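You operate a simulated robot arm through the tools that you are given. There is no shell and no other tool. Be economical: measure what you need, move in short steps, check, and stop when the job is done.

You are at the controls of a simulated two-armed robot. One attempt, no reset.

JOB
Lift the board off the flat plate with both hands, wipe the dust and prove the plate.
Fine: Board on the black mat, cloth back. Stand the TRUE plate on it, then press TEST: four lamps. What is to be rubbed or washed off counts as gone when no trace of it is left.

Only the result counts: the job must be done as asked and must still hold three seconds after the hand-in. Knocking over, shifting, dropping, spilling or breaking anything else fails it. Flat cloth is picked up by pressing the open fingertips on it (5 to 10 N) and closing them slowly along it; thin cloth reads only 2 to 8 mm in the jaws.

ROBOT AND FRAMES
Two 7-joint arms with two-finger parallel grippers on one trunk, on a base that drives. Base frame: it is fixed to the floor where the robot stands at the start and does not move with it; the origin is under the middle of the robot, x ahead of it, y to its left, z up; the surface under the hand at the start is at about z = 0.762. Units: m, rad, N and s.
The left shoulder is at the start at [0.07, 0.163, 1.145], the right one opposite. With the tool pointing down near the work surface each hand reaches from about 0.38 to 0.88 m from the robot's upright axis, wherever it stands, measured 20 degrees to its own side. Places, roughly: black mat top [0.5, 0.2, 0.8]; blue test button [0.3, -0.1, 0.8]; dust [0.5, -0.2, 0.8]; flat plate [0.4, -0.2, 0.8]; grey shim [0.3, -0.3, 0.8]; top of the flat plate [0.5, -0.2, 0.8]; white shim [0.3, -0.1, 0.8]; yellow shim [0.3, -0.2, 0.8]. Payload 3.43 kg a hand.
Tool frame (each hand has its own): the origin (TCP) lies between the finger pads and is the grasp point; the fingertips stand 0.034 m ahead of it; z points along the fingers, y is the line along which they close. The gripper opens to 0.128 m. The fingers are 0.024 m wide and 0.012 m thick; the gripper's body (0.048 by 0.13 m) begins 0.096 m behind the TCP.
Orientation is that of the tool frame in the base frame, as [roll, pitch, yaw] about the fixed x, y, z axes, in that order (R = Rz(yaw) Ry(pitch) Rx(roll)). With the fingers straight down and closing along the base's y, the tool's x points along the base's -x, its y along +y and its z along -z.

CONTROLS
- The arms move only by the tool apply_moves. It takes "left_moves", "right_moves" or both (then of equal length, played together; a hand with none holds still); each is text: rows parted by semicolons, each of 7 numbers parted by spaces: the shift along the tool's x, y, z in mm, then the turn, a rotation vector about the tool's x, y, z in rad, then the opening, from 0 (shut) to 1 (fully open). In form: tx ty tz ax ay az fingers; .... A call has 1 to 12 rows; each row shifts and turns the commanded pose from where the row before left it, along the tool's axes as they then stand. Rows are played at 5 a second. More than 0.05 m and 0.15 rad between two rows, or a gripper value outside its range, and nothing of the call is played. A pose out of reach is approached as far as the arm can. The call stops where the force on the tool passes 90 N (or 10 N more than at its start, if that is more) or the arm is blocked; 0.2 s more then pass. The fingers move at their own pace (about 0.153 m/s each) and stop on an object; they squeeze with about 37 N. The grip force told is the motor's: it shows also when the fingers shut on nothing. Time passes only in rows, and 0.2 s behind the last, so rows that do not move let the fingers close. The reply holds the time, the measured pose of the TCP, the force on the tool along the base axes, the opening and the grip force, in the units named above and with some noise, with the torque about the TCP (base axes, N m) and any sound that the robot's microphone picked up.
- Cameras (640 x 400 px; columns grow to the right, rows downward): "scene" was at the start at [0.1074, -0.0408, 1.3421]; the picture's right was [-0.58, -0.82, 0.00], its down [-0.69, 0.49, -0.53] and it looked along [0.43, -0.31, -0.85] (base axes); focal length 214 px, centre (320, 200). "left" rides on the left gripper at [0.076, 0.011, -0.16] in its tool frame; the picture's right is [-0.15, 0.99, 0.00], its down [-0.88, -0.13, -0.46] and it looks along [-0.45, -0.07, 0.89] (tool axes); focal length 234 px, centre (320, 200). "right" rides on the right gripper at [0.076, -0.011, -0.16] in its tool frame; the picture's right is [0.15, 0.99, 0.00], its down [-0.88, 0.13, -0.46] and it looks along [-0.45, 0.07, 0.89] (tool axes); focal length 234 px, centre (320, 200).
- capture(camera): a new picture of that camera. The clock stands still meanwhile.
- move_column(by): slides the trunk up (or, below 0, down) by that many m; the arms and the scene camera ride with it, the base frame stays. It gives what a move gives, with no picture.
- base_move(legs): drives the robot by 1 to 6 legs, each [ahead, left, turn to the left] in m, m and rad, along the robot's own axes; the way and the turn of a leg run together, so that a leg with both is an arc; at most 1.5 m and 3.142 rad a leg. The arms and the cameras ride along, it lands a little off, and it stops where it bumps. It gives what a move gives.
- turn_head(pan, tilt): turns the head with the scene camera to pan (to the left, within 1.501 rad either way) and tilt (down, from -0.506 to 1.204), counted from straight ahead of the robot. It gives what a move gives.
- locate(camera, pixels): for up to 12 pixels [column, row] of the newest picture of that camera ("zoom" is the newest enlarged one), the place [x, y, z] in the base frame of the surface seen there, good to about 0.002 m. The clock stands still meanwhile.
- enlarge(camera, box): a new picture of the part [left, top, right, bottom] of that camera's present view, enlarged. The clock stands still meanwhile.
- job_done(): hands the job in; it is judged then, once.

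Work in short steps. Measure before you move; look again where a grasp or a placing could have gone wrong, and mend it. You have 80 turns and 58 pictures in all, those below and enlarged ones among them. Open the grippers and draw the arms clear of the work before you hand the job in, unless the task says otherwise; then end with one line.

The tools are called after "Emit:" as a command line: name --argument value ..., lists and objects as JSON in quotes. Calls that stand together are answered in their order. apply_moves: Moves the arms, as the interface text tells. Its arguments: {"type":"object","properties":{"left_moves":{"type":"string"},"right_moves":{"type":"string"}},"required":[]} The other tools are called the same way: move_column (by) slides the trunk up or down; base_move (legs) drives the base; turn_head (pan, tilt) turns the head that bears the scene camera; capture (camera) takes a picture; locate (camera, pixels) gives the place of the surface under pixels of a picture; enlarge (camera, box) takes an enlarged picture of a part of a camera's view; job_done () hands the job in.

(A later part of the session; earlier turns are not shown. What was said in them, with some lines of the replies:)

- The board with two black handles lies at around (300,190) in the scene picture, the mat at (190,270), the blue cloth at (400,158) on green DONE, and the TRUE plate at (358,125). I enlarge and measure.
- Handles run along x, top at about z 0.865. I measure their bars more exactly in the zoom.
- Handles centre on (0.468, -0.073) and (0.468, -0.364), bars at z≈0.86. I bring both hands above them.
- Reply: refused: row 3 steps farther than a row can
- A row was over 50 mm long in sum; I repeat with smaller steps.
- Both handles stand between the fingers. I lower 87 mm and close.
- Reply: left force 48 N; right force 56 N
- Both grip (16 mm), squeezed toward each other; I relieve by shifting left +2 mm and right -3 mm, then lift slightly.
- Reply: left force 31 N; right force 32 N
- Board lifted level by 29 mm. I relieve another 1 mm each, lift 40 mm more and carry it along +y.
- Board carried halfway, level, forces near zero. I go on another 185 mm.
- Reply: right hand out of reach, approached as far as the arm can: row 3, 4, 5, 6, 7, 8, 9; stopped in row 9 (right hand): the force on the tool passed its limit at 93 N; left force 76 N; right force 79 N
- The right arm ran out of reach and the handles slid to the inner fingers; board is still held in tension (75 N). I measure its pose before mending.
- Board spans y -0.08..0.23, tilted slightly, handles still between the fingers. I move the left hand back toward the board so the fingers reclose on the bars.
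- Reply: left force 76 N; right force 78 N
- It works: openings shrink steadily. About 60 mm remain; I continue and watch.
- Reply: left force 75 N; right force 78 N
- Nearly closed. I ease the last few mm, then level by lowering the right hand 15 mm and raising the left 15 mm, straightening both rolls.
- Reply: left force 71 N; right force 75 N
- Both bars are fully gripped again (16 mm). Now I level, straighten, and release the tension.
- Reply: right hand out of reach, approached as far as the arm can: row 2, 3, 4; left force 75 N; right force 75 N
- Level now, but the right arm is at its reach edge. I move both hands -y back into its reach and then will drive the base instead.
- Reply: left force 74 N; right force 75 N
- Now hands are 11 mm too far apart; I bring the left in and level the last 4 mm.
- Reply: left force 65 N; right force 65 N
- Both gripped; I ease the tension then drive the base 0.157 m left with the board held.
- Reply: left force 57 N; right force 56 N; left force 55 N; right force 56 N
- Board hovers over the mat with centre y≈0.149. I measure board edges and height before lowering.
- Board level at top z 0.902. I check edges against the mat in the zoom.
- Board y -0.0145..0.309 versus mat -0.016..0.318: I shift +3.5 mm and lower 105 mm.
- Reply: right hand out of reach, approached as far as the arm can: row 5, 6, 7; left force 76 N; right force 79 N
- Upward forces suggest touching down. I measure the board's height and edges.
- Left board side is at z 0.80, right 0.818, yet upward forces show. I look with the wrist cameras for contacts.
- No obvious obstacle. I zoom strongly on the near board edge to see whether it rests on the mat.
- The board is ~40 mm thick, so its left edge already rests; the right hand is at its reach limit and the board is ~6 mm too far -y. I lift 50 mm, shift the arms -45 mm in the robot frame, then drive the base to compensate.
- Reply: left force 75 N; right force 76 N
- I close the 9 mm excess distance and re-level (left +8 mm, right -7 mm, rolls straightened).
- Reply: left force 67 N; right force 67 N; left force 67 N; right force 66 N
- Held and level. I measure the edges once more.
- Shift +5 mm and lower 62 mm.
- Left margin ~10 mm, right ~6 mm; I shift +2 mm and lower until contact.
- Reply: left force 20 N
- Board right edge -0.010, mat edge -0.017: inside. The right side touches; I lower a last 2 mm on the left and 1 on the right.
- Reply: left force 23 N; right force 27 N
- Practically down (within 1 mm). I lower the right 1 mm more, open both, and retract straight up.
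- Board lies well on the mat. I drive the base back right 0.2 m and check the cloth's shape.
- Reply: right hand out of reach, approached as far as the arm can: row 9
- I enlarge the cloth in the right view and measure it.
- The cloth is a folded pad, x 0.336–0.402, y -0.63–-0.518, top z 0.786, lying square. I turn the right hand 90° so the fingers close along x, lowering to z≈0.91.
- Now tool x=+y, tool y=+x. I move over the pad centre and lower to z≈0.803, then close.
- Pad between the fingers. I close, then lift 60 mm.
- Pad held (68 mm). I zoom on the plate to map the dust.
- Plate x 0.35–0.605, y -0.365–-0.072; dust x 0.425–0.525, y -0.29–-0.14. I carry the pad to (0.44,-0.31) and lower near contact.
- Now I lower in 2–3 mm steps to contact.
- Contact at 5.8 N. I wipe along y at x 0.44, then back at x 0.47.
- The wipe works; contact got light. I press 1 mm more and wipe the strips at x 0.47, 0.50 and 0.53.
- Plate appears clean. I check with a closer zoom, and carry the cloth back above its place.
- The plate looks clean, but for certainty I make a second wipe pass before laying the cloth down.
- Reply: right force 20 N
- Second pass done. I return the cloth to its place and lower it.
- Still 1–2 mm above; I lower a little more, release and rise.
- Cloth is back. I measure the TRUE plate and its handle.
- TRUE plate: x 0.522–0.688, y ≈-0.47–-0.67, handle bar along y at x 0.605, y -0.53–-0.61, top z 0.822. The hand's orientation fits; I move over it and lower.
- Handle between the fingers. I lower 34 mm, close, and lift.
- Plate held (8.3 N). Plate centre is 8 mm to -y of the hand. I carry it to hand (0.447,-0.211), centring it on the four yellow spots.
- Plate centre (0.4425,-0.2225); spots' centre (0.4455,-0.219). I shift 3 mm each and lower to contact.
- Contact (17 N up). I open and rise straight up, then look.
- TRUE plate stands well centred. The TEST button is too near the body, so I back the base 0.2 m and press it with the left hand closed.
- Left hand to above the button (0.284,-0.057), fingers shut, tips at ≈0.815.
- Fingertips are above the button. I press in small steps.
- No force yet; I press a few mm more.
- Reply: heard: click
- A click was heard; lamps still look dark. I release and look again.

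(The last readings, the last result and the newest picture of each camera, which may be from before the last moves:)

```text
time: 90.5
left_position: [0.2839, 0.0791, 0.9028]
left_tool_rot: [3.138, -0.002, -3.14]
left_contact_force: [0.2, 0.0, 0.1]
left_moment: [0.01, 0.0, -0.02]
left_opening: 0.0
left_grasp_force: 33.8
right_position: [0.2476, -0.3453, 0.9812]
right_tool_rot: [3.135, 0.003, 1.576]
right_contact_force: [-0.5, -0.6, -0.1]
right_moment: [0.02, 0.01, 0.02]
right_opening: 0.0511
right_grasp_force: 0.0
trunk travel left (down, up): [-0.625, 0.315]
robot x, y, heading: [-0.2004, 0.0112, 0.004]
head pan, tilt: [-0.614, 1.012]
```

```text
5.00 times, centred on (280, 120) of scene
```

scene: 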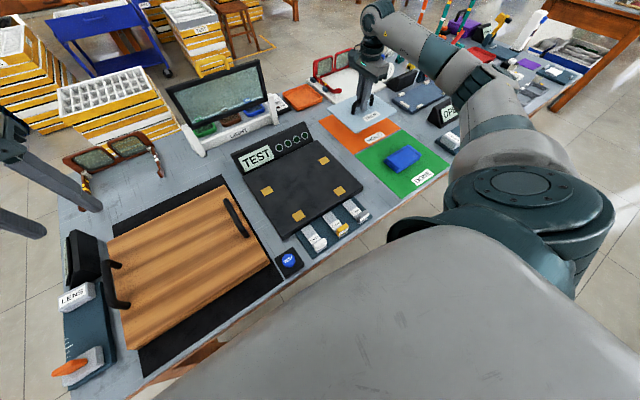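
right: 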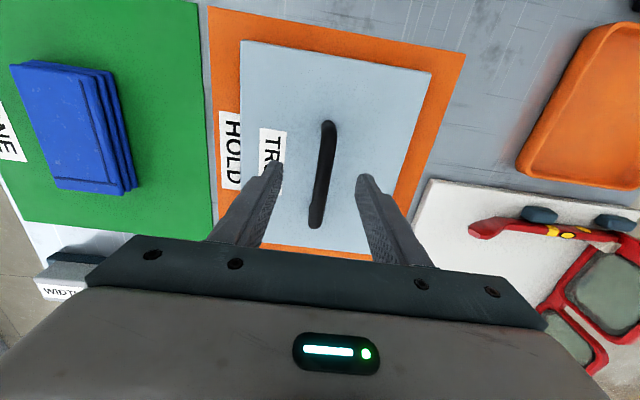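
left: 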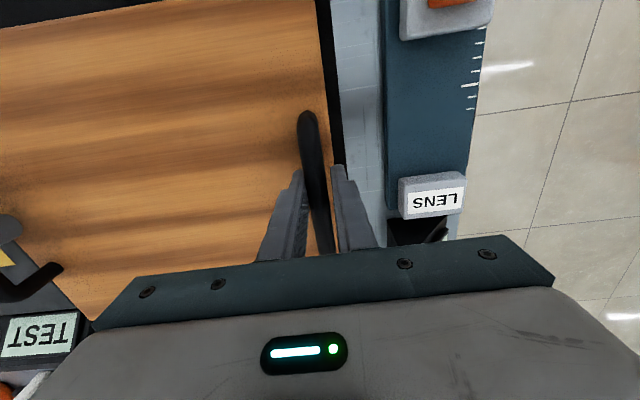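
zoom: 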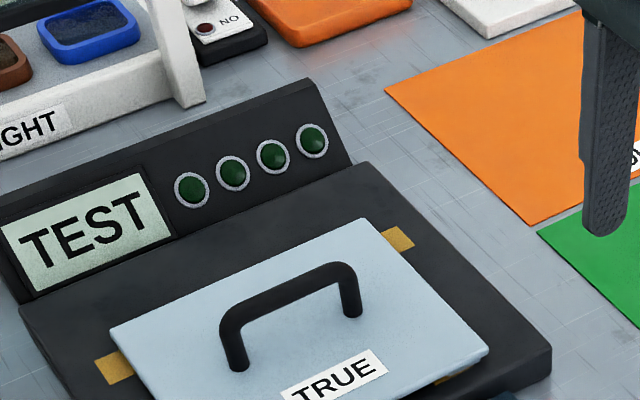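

Lamps are dark after the click. I check how the TRUE plate sits (corner heights) and its position relative to the spots.

Emit:
locate --camera "zoom" --pixels '[[118, 330], [360, 225], [480, 350], [300, 300], [200, 330], [420, 310], [115, 370], [397, 238], [192, 190], [312, 140], [446, 378], [205, 27]]'

Emit:
enlarge --camera "scene" --box '[235, 110, 345, 200]'

```text
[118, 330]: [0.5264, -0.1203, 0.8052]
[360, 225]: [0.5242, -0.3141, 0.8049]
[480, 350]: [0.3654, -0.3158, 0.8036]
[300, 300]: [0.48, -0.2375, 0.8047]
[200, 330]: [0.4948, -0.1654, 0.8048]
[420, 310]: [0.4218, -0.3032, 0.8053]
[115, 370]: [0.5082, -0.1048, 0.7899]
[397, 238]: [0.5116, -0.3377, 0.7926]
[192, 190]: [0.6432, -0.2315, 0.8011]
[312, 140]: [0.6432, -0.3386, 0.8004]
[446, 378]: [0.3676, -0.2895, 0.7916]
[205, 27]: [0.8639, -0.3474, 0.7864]
```

```text
4.44 times, centred on (290, 155) of scene
```

zoom: 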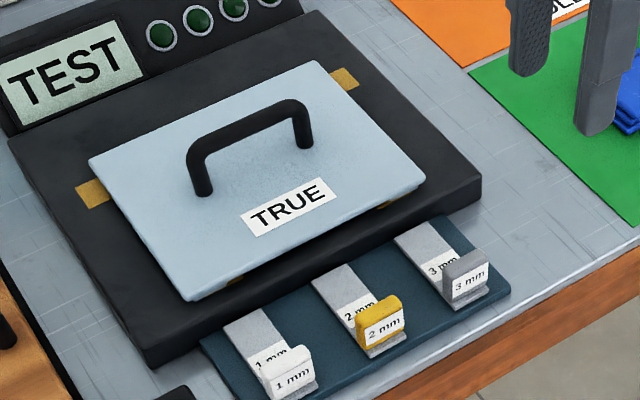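

The TRUE plate sits flat (0.805 all round) and centred. I press TEST again, deeper and longer, to rule out a weak press.

Emit:
apply_moves --left_moves "0 -45 0 0 0 0 0; 0 -45 0 0 0 0 0; 0 -45 0 0 0 0 0; 0 -2 40 0 0 0 0; 0 0 25 0 0 0 0; 0 0 10 0 0 0 0; 0 0 4 0 0 0 0; 0 0 1 0 0 0 0; 0 0 1 0 0 0 0; 0 0 1 0 0 0 0; 0 0 0 0 0 0 0; 0 0 0 0 0 0 0"

Emit:
enlarge --camera "scene" --box '[230, 80, 330, 160]'

```text
time: 93.1
left_position: [0.2847, -0.0589, 0.8218]
left_tool_rot: [3.14, 0.0, -3.14]
left_contact_force: [6.5, -3.3, 16.5]
left_moment: [-0.09, -0.22, 0.02]
left_opening: 0.0
left_grasp_force: 32.8
right_position: [0.2474, -0.3449, 0.9831]
right_tool_rot: [3.133, 0.004, 1.578]
right_contact_force: [0.7, -0.1, 0.8]
right_moment: [-0.02, -0.01, 0.03]
right_opening: 0.0512
right_grasp_force: 0.0
trunk travel left (down, up): [-0.625, 0.315]
robot x, y, heading: [-0.2015, 0.0113, 0.008]
head pan, tilt: [-0.614, 1.012]
heard: click
```

```text
5.00 times, centred on (280, 120) of scene
```

zoom: 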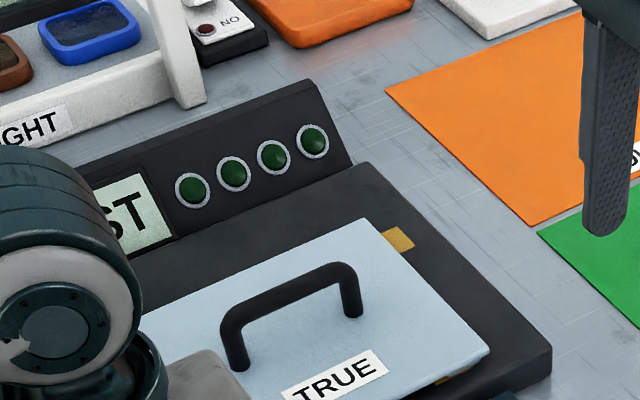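

Click again, still dark: something about the plate's standing must be off. I retract and zoom closely on the TRUE plate's near edge for feet/spots.

Emit:
apply_moves --left_moves "0 0 -10 0 0 0 0; 0 0 -30 0 0 0 0; 0 0 -40 0 0 0 0; 0 45 -20 0 0 0 0; 0 45 -20 0 0 0 0; 0 45 0 0 0 0 0; 0 45 0 0 0 0 0; 0 0 0 0 0 0 0"

Emit:
enlarge --camera "scene" --box '[270, 145, 346, 187]'

```text
time: 94.9
left_position: [0.2821, 0.1191, 0.9426]
left_tool_rot: [3.137, -0.003, -3.141]
left_contact_force: [0.0, -0.1, 0.2]
left_moment: [0.03, 0.0, 0.03]
left_opening: 0.0
left_grasp_force: 32.5
right_position: [0.2476, -0.3463, 0.9806]
right_tool_rot: [3.134, 0.001, 1.576]
right_contact_force: [0.3, -0.1, 0.1]
right_moment: [0.05, 0.04, -0.02]
right_opening: 0.0512
right_grasp_force: 0.0
trunk travel left (down, up): [-0.625, 0.315]
robot x, y, heading: [-0.1965, 0.0143, 0.005]
head pan, tilt: [-0.614, 1.012]
```

```text
8.42 times, centred on (308, 166) of scene
```

zoom: 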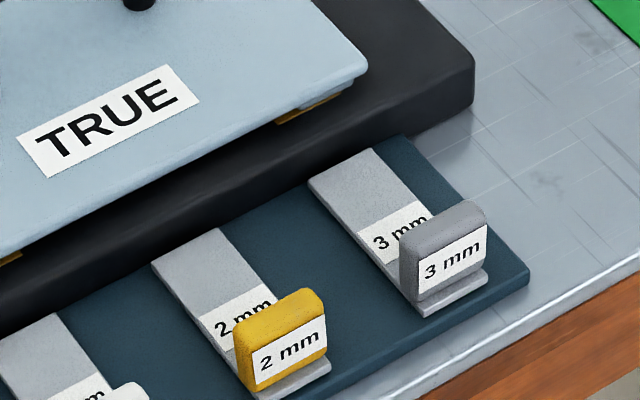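

A foot is visible under the near right corner at (325,95) on/near the yellow spot. I locate the foot and spot precisely.

Emit:
locate --camera "zoom" --pixels '[[300, 103], [310, 100], [325, 95], [340, 88], [352, 82], [280, 121], [300, 113], [318, 106], [335, 97], [365, 70], [8, 257], [18, 253]]'

Emit:
enlarge --camera "scene" --box '[298, 148, 318, 162]'

```text
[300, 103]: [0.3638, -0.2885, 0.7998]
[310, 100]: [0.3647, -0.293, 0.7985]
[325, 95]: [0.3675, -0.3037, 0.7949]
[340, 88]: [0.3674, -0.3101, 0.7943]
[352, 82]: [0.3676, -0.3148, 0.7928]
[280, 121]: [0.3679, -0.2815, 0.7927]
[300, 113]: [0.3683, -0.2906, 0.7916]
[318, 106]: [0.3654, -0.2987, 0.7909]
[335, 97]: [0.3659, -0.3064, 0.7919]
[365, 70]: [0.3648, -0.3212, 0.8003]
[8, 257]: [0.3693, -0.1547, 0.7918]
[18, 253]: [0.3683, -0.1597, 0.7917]
```

```text
16.00 times, centred on (308, 155) of scene
```

zoom: 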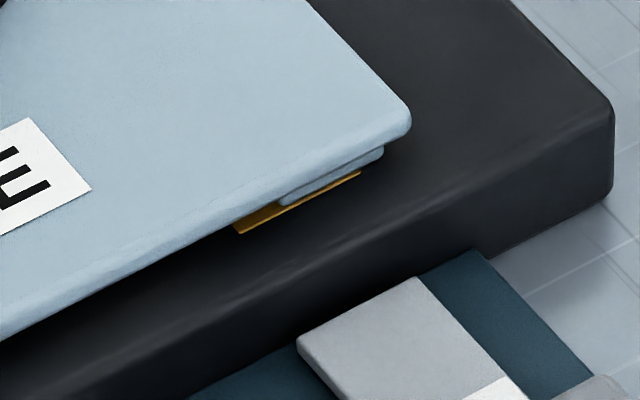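

Near-right foot sits ~12 mm right of its yellow spot's centre (foot y≈-0.306, spot -0.2935). I check the near-left foot likewise.

Emit:
enlarge --camera "scene" --box '[252, 166, 284, 186]'

```text
16.00 times, centred on (268, 176) of scene
```

zoom: 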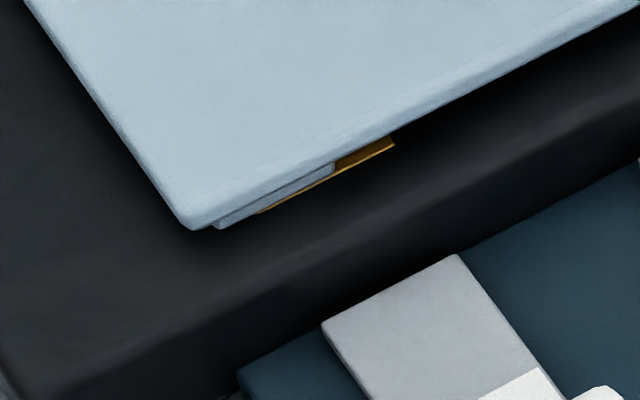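

Emit:
locate --camera "zoom" --pixels '[[222, 222], [240, 214], [260, 206], [300, 190], [330, 174], [340, 172], [365, 158], [390, 146], [264, 211], [190, 228], [120, 130], [30, 5]]'

```text
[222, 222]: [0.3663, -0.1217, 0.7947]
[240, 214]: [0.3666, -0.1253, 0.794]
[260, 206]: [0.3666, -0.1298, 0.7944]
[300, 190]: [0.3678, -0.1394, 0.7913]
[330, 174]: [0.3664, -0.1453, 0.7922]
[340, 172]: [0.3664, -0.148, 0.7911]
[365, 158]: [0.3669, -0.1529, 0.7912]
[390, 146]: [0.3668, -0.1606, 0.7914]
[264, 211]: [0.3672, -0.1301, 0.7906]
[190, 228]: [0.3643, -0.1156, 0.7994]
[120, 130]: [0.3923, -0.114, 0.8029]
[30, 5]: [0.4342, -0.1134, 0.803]
```

The plate's four feet stand at the corners and rather off the yellow spots. Since the "top of the flat plate" is listed at x≈0.5, the slab centre (0.4775,-0.2185) may be the wanted place. I drive forward, regrip the TRUE plate, and inspect.

Emit:
base_move --legs '[[0.2, 0, 0]]'

```text
time: 96.5
left_position: [0.483, 0.12, 0.9419]
left_tool_rot: [3.137, -0.003, -3.14]
left_contact_force: [0.1, 0.1, 0.5]
left_moment: [0.04, 0.03, 0.01]
left_opening: 0.0
left_grasp_force: 32.7
right_position: [0.4498, -0.3424, 0.9814]
right_tool_rot: [3.133, 0.003, 1.579]
right_contact_force: [-0.3, 0.1, -0.5]
right_moment: [-0.01, 0.02, -0.03]
right_opening: 0.051
right_grasp_force: 0.1
trunk travel left (down, up): [-0.625, 0.315]
robot x, y, heading: [0.0013, 0.0119, 0.003]
head pan, tilt: [-0.614, 1.012]
```

I regrip the TRUE plate's handle, lift it, move it aside, and look at the bare plate.

Emit:
apply_moves --right_moves "44 -3 0 0 0 0 0.4; 44 0 0 0 0 0 0.4; 43 0 0 0 0 0 0.4; 0 0 40 0 0 0 0.4; 0 0 40 0 0 0 0.4; 0 0 40 0 0 0 0.4; 0 0 14 0 0 0 0.4; 0 0 0 0 0 0 0.4; 0 0 0 0 0 0 0.2; 0 0 0 0 0 0 0; 0 0 0 0 0 0 0; 0 0 0 0 0 0 0"

Emit:
apply_moves --right_moves "0 0 -10 0 0 0 0; 0 0 -25 0 0 0 0; 0 0 -40 0 0 0 0; -40 0 -20 0 0 0 0; -45 0 0 0 0 0 0; -45 0 0 0 0 0 0; -45 0 0 0 0 0 0; -45 0 0 0 0 0 0; -45 0 0 0 0 0 0; 0 0 0 0 0 0 0"

Emit:
enlarge --camera "scene" --box '[225, 120, 385, 220]'

```text
time: 99.1
left_position: [0.4842, 0.1213, 0.941]
left_tool_rot: [3.138, -0.001, -3.14]
left_contact_force: [0.0, 0.7, 1.0]
left_moment: [0.03, 0.01, 0.0]
left_opening: 0.0002
left_grasp_force: 32.4
right_position: [0.4471, -0.2124, 0.8472]
right_tool_rot: [3.134, 0.004, 1.578]
right_contact_force: [1.1, -0.3, -0.4]
right_moment: [0.25, 0.0, -0.12]
right_opening: 0.0134
right_grasp_force: 37.0
trunk travel left (down, up): [-0.625, 0.315]
robot x, y, heading: [0.0043, 0.0136, 0.005]
head pan, tilt: [-0.614, 1.012]
```

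```text
time: 101.3
left_position: [0.485, 0.1206, 0.9413]
left_tool_rot: [3.138, -0.003, -3.141]
left_contact_force: [-0.6, 0.4, 0.1]
left_moment: [0.01, 0.0, 0.0]
left_opening: 0.0
left_grasp_force: 33.3
right_position: [0.4475, -0.477, 0.9432]
right_tool_rot: [3.134, 0.004, 1.577]
right_contact_force: [-0.3, -0.5, -7.7]
right_moment: [0.05, 0.0, 0.0]
right_opening: 0.0134
right_grasp_force: 37.1
trunk travel left (down, up): [-0.625, 0.315]
robot x, y, heading: [-0.0018, 0.0155, 0.005]
head pan, tilt: [-0.614, 1.012]
```

```text
4.00 times, centred on (305, 170) of scene
```

zoom: 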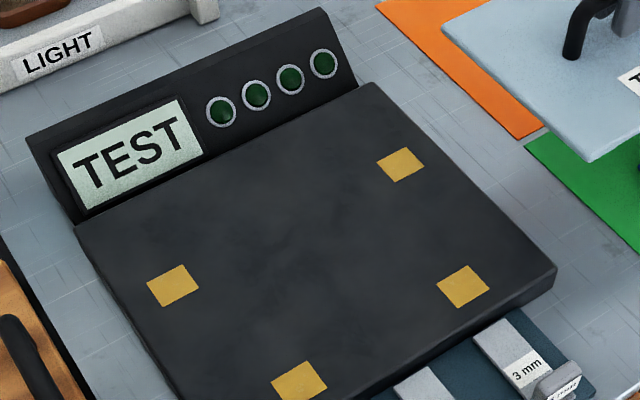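

Plate is clean. I measure the yellow spots' corners exactly (free) to compare with the feet.

Emit:
locate --camera "zoom" --pixels '[[149, 286], [177, 267], [197, 287], [170, 305], [439, 287], [466, 266], [488, 288], [462, 306], [379, 163], [407, 149], [423, 165], [394, 180]]'

Emit:
locate --camera "zoom" --pixels '[[273, 383], [306, 363], [326, 383], [78, 232], [368, 84], [555, 268], [445, 25], [590, 158], [300, 250], [200, 380], [520, 240], [368, 100]]'

```text
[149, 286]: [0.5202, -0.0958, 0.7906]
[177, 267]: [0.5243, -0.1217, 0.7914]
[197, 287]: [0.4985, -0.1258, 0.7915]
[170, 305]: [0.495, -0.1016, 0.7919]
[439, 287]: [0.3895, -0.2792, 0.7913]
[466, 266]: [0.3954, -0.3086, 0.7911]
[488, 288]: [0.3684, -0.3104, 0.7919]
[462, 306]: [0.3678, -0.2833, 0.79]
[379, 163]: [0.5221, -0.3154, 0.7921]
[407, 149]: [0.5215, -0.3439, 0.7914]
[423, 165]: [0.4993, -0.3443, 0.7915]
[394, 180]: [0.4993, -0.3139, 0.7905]
```

```text
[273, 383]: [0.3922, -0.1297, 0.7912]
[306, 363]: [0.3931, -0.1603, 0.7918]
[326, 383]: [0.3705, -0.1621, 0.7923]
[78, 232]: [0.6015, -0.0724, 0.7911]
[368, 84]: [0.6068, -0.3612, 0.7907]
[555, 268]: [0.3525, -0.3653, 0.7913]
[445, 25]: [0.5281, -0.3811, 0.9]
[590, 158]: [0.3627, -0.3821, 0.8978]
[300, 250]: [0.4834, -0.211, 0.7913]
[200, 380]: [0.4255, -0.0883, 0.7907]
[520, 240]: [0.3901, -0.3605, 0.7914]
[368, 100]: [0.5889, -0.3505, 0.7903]
```

Spots cannot match the feet in any pose, so I place the TRUE plate on the slab's centre (0.476,-0.2195) and lower to just above contact.

Emit:
apply_moves --right_moves "44 5 0 0 0 0 0; 44 5 0 0 0 0 0; 44 5 0 0 0 0 0; 44 5 0 0 0 0 0; 44 5 0 0 0 0 0; 43.5 5 0 0 0 0 0; 0 0 0 0 0 0 0; 0 0 40 0 0 0 0; 0 0 35 0 0 0 0; 0 0 15 0 0 0 0; 0 0 3.5 0 0 0 0; 0 0 0 0 0 0 0"

Emit:
apply_moves --right_moves "0 0 0.7 0 0 0 0; 0 0 0.7 0 0 0 0; 0 0 0.7 0 0 0 0; 0 0 0 0 0 0 0"

```text
time: 103.9
left_position: [0.4837, 0.1207, 0.9418]
left_tool_rot: [3.138, -0.002, -3.14]
left_contact_force: [-0.2, 0.6, -0.3]
left_moment: [0.02, -0.02, 0.01]
left_opening: 0.0
left_grasp_force: 33.4
right_position: [0.4774, -0.2136, 0.8481]
right_tool_rot: [3.136, 0.003, 1.577]
right_contact_force: [0.0, 0.5, -6.5]
right_moment: [-0.17, -0.07, 0.05]
right_opening: 0.0134
right_grasp_force: 37.0
trunk travel left (down, up): [-0.625, 0.315]
robot x, y, heading: [0.0029, 0.0154, 0.005]
head pan, tilt: [-0.614, 1.012]
```

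```text
time: 104.9
left_position: [0.4843, 0.121, 0.942]
left_tool_rot: [3.138, -0.003, -3.139]
left_contact_force: [-0.8, 0.3, 1.0]
left_moment: [0.01, 0.0, -0.03]
left_opening: 0.0
left_grasp_force: 32.9
right_position: [0.4759, -0.2132, 0.8488]
right_tool_rot: [3.13, 0.003, 1.577]
right_contact_force: [2.0, -3.1, 8.3]
right_moment: [-0.93, 0.02, 0.11]
right_opening: 0.0134
right_grasp_force: 37.4
trunk travel left (down, up): [-0.625, 0.315]
robot x, y, heading: [0.0024, 0.0124, 0.001]
head pan, tilt: [-0.614, 1.012]
```

Contact. I release, rise, back the base and press TEST with the left hand in one chain.

Emit:
apply_moves --right_moves "0 0 0 0 0 0 0.15; 0 0 0 0 0 0 0.4; 0 0 0 0 0 0 0.4; 0 0 -20 0 0 0 0.4; 0 0 -40 0 0 0 0.4; 0 0 -40 0 0 0 0.4; 0 0 -40 0 0 0 0.4; -45 0 0 0 0 0 0.4; -45 0 0 0 0 0 0.4; -45 0 0 0 0 0 0.4; 0 0 0 0 0 0 0.4"

Emit:
base_move --legs '[[-0.2, 0, 0]]'

Emit:
apply_moves --left_moves "0 -45 0 0 0 0 0; 0 -45 0 0 0 0 0; 0 -45 0 0 0 0 0; 0 -44 0 0 0 0 0; 0 0 40 0 0 0 0; 0 0 40 0 0 0 0; 0 0 20 0 0 0 0; 0 0 12 0 0 0 0; 0 0 4 0 0 0 0; 0 0 2 0 0 0 0; 0 0 2 0 0 0 0; 0 0 0 0 0 0 0"

Emit:
enlarge --camera "scene" --box '[230, 80, 350, 180]'

```text
time: 107.3
left_position: [0.4839, 0.121, 0.9421]
left_tool_rot: [3.139, -0.003, -3.14]
left_contact_force: [-0.3, -0.5, -0.2]
left_moment: [-0.01, 0.03, 0.01]
left_opening: 0.0
left_grasp_force: 32.9
right_position: [0.4779, -0.3462, 0.9864]
right_tool_rot: [3.135, 0.004, 1.576]
right_contact_force: [0.3, 0.4, 0.1]
right_moment: [0.02, -0.01, 0.01]
right_opening: 0.051
right_grasp_force: 0.0
trunk travel left (down, up): [-0.625, 0.315]
robot x, y, heading: [0.0023, 0.017, 0.003]
head pan, tilt: [-0.614, 1.012]
```

```text
time: 108.9
left_position: [0.2841, 0.12, 0.9421]
left_tool_rot: [3.137, -0.002, -3.137]
left_contact_force: [-0.1, -0.7, 0.2]
left_moment: [-0.01, -0.07, 0.0]
left_opening: 0.0
left_grasp_force: 32.7
right_position: [0.2772, -0.3464, 0.9869]
right_tool_rot: [3.134, 0.003, 1.578]
right_contact_force: [-0.3, -0.4, -0.1]
right_moment: [0.02, -0.06, 0.02]
right_opening: 0.0514
right_grasp_force: 0.0
trunk travel left (down, up): [-0.625, 0.315]
robot x, y, heading: [-0.1963, 0.0105, 0.003]
head pan, tilt: [-0.614, 1.012]
```

```text
time: 111.5
left_position: [0.2834, -0.0583, 0.8231]
left_tool_rot: [3.14, -0.001, -3.139]
left_contact_force: [1.8, -1.7, 10.5]
left_moment: [-0.05, -0.07, -0.01]
left_opening: 0.0
left_grasp_force: 33.3
right_position: [0.2766, -0.3476, 0.9868]
right_tool_rot: [3.132, 0.003, 1.578]
right_contact_force: [0.4, 0.1, 0.4]
right_moment: [0.03, 0.0, 0.03]
right_opening: 0.0512
right_grasp_force: 0.0
trunk travel left (down, up): [-0.625, 0.315]
robot x, y, heading: [-0.1951, 0.0131, 0.006]
head pan, tilt: [-0.614, 1.012]
heard: click
```

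```text
4.00 times, centred on (290, 130) of scene
```

zoom: 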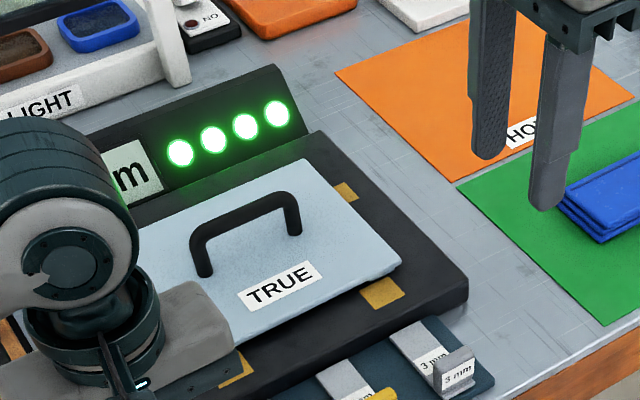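

All four lamps are bright green. I lift the left hand straight off, draw both arms clear, open them, and check.

Emit:
apply_moves --left_moves "0 0 -20 0 0 0 0; 0 0 -40 0 0 0 0; 0 0 -40 0 0 0 0; 0 0 -40 0 0 0 0; 0 0 -40 0 0 0 0; 0 45 0 0 0 0 0.4; 0 45 0 0 0 0 0.4; 0 45 0 0 0 0 0.4; 0 45 0 0 0 0 0.4; 0 0 0 0 0 0 0.4" --right_moves "0 0 -20 0 0 0 0.4; 0 0 -20 0 0 0 0.4; 0 0 -20 0 0 0 0.4; 0 0 0 0 0 0 0.4; 0 0 0 0 0 0 0.4; 0 0 0 0 0 0 0.4; 0 0 0 0 0 0 0.4; 0 0 0 0 0 0 0.4; 0 0 0 0 0 0 0.4; 0 0 0 0 0 0 0.4"

Emit:
capture --camera "scene"

```text
time: 113.7
left_position: [0.2853, 0.1184, 1.004]
left_tool_rot: [3.138, -0.002, -3.141]
left_contact_force: [0.3, 0.7, 0.3]
left_moment: [0.01, -0.03, -0.01]
left_opening: 0.0513
left_grasp_force: 0.1
right_position: [0.2777, -0.3486, 1.047]
right_tool_rot: [3.134, 0.001, 1.578]
right_contact_force: [-0.1, 0.0, -0.7]
right_moment: [0.01, 0.03, 0.02]
right_opening: 0.0513
right_grasp_force: 0.2
trunk travel left (down, up): [-0.625, 0.315]
robot x, y, heading: [-0.1953, 0.0108, 0.006]
head pan, tilt: [-0.614, 1.012]
```

```text
3 pictures are left
```

scene: 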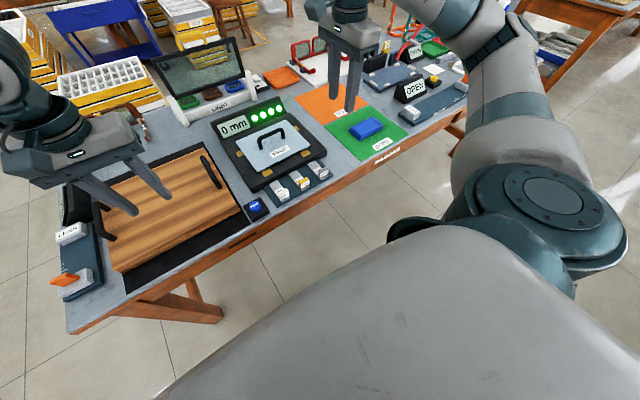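

The display reads "0 mm" with four lamps lit, the board is on the mat, the cloth is back, and the arms are clear and open. I hand in.

Emit:
job_done

```text
The job is handed in.
```

The plate is proved: the TEST display reads 0 mm with all four lamps lit. The dust is wiped off with no trace visible, the board is on the black mat, the cloth is back, and the TRUE plate is standing on the flat plate.
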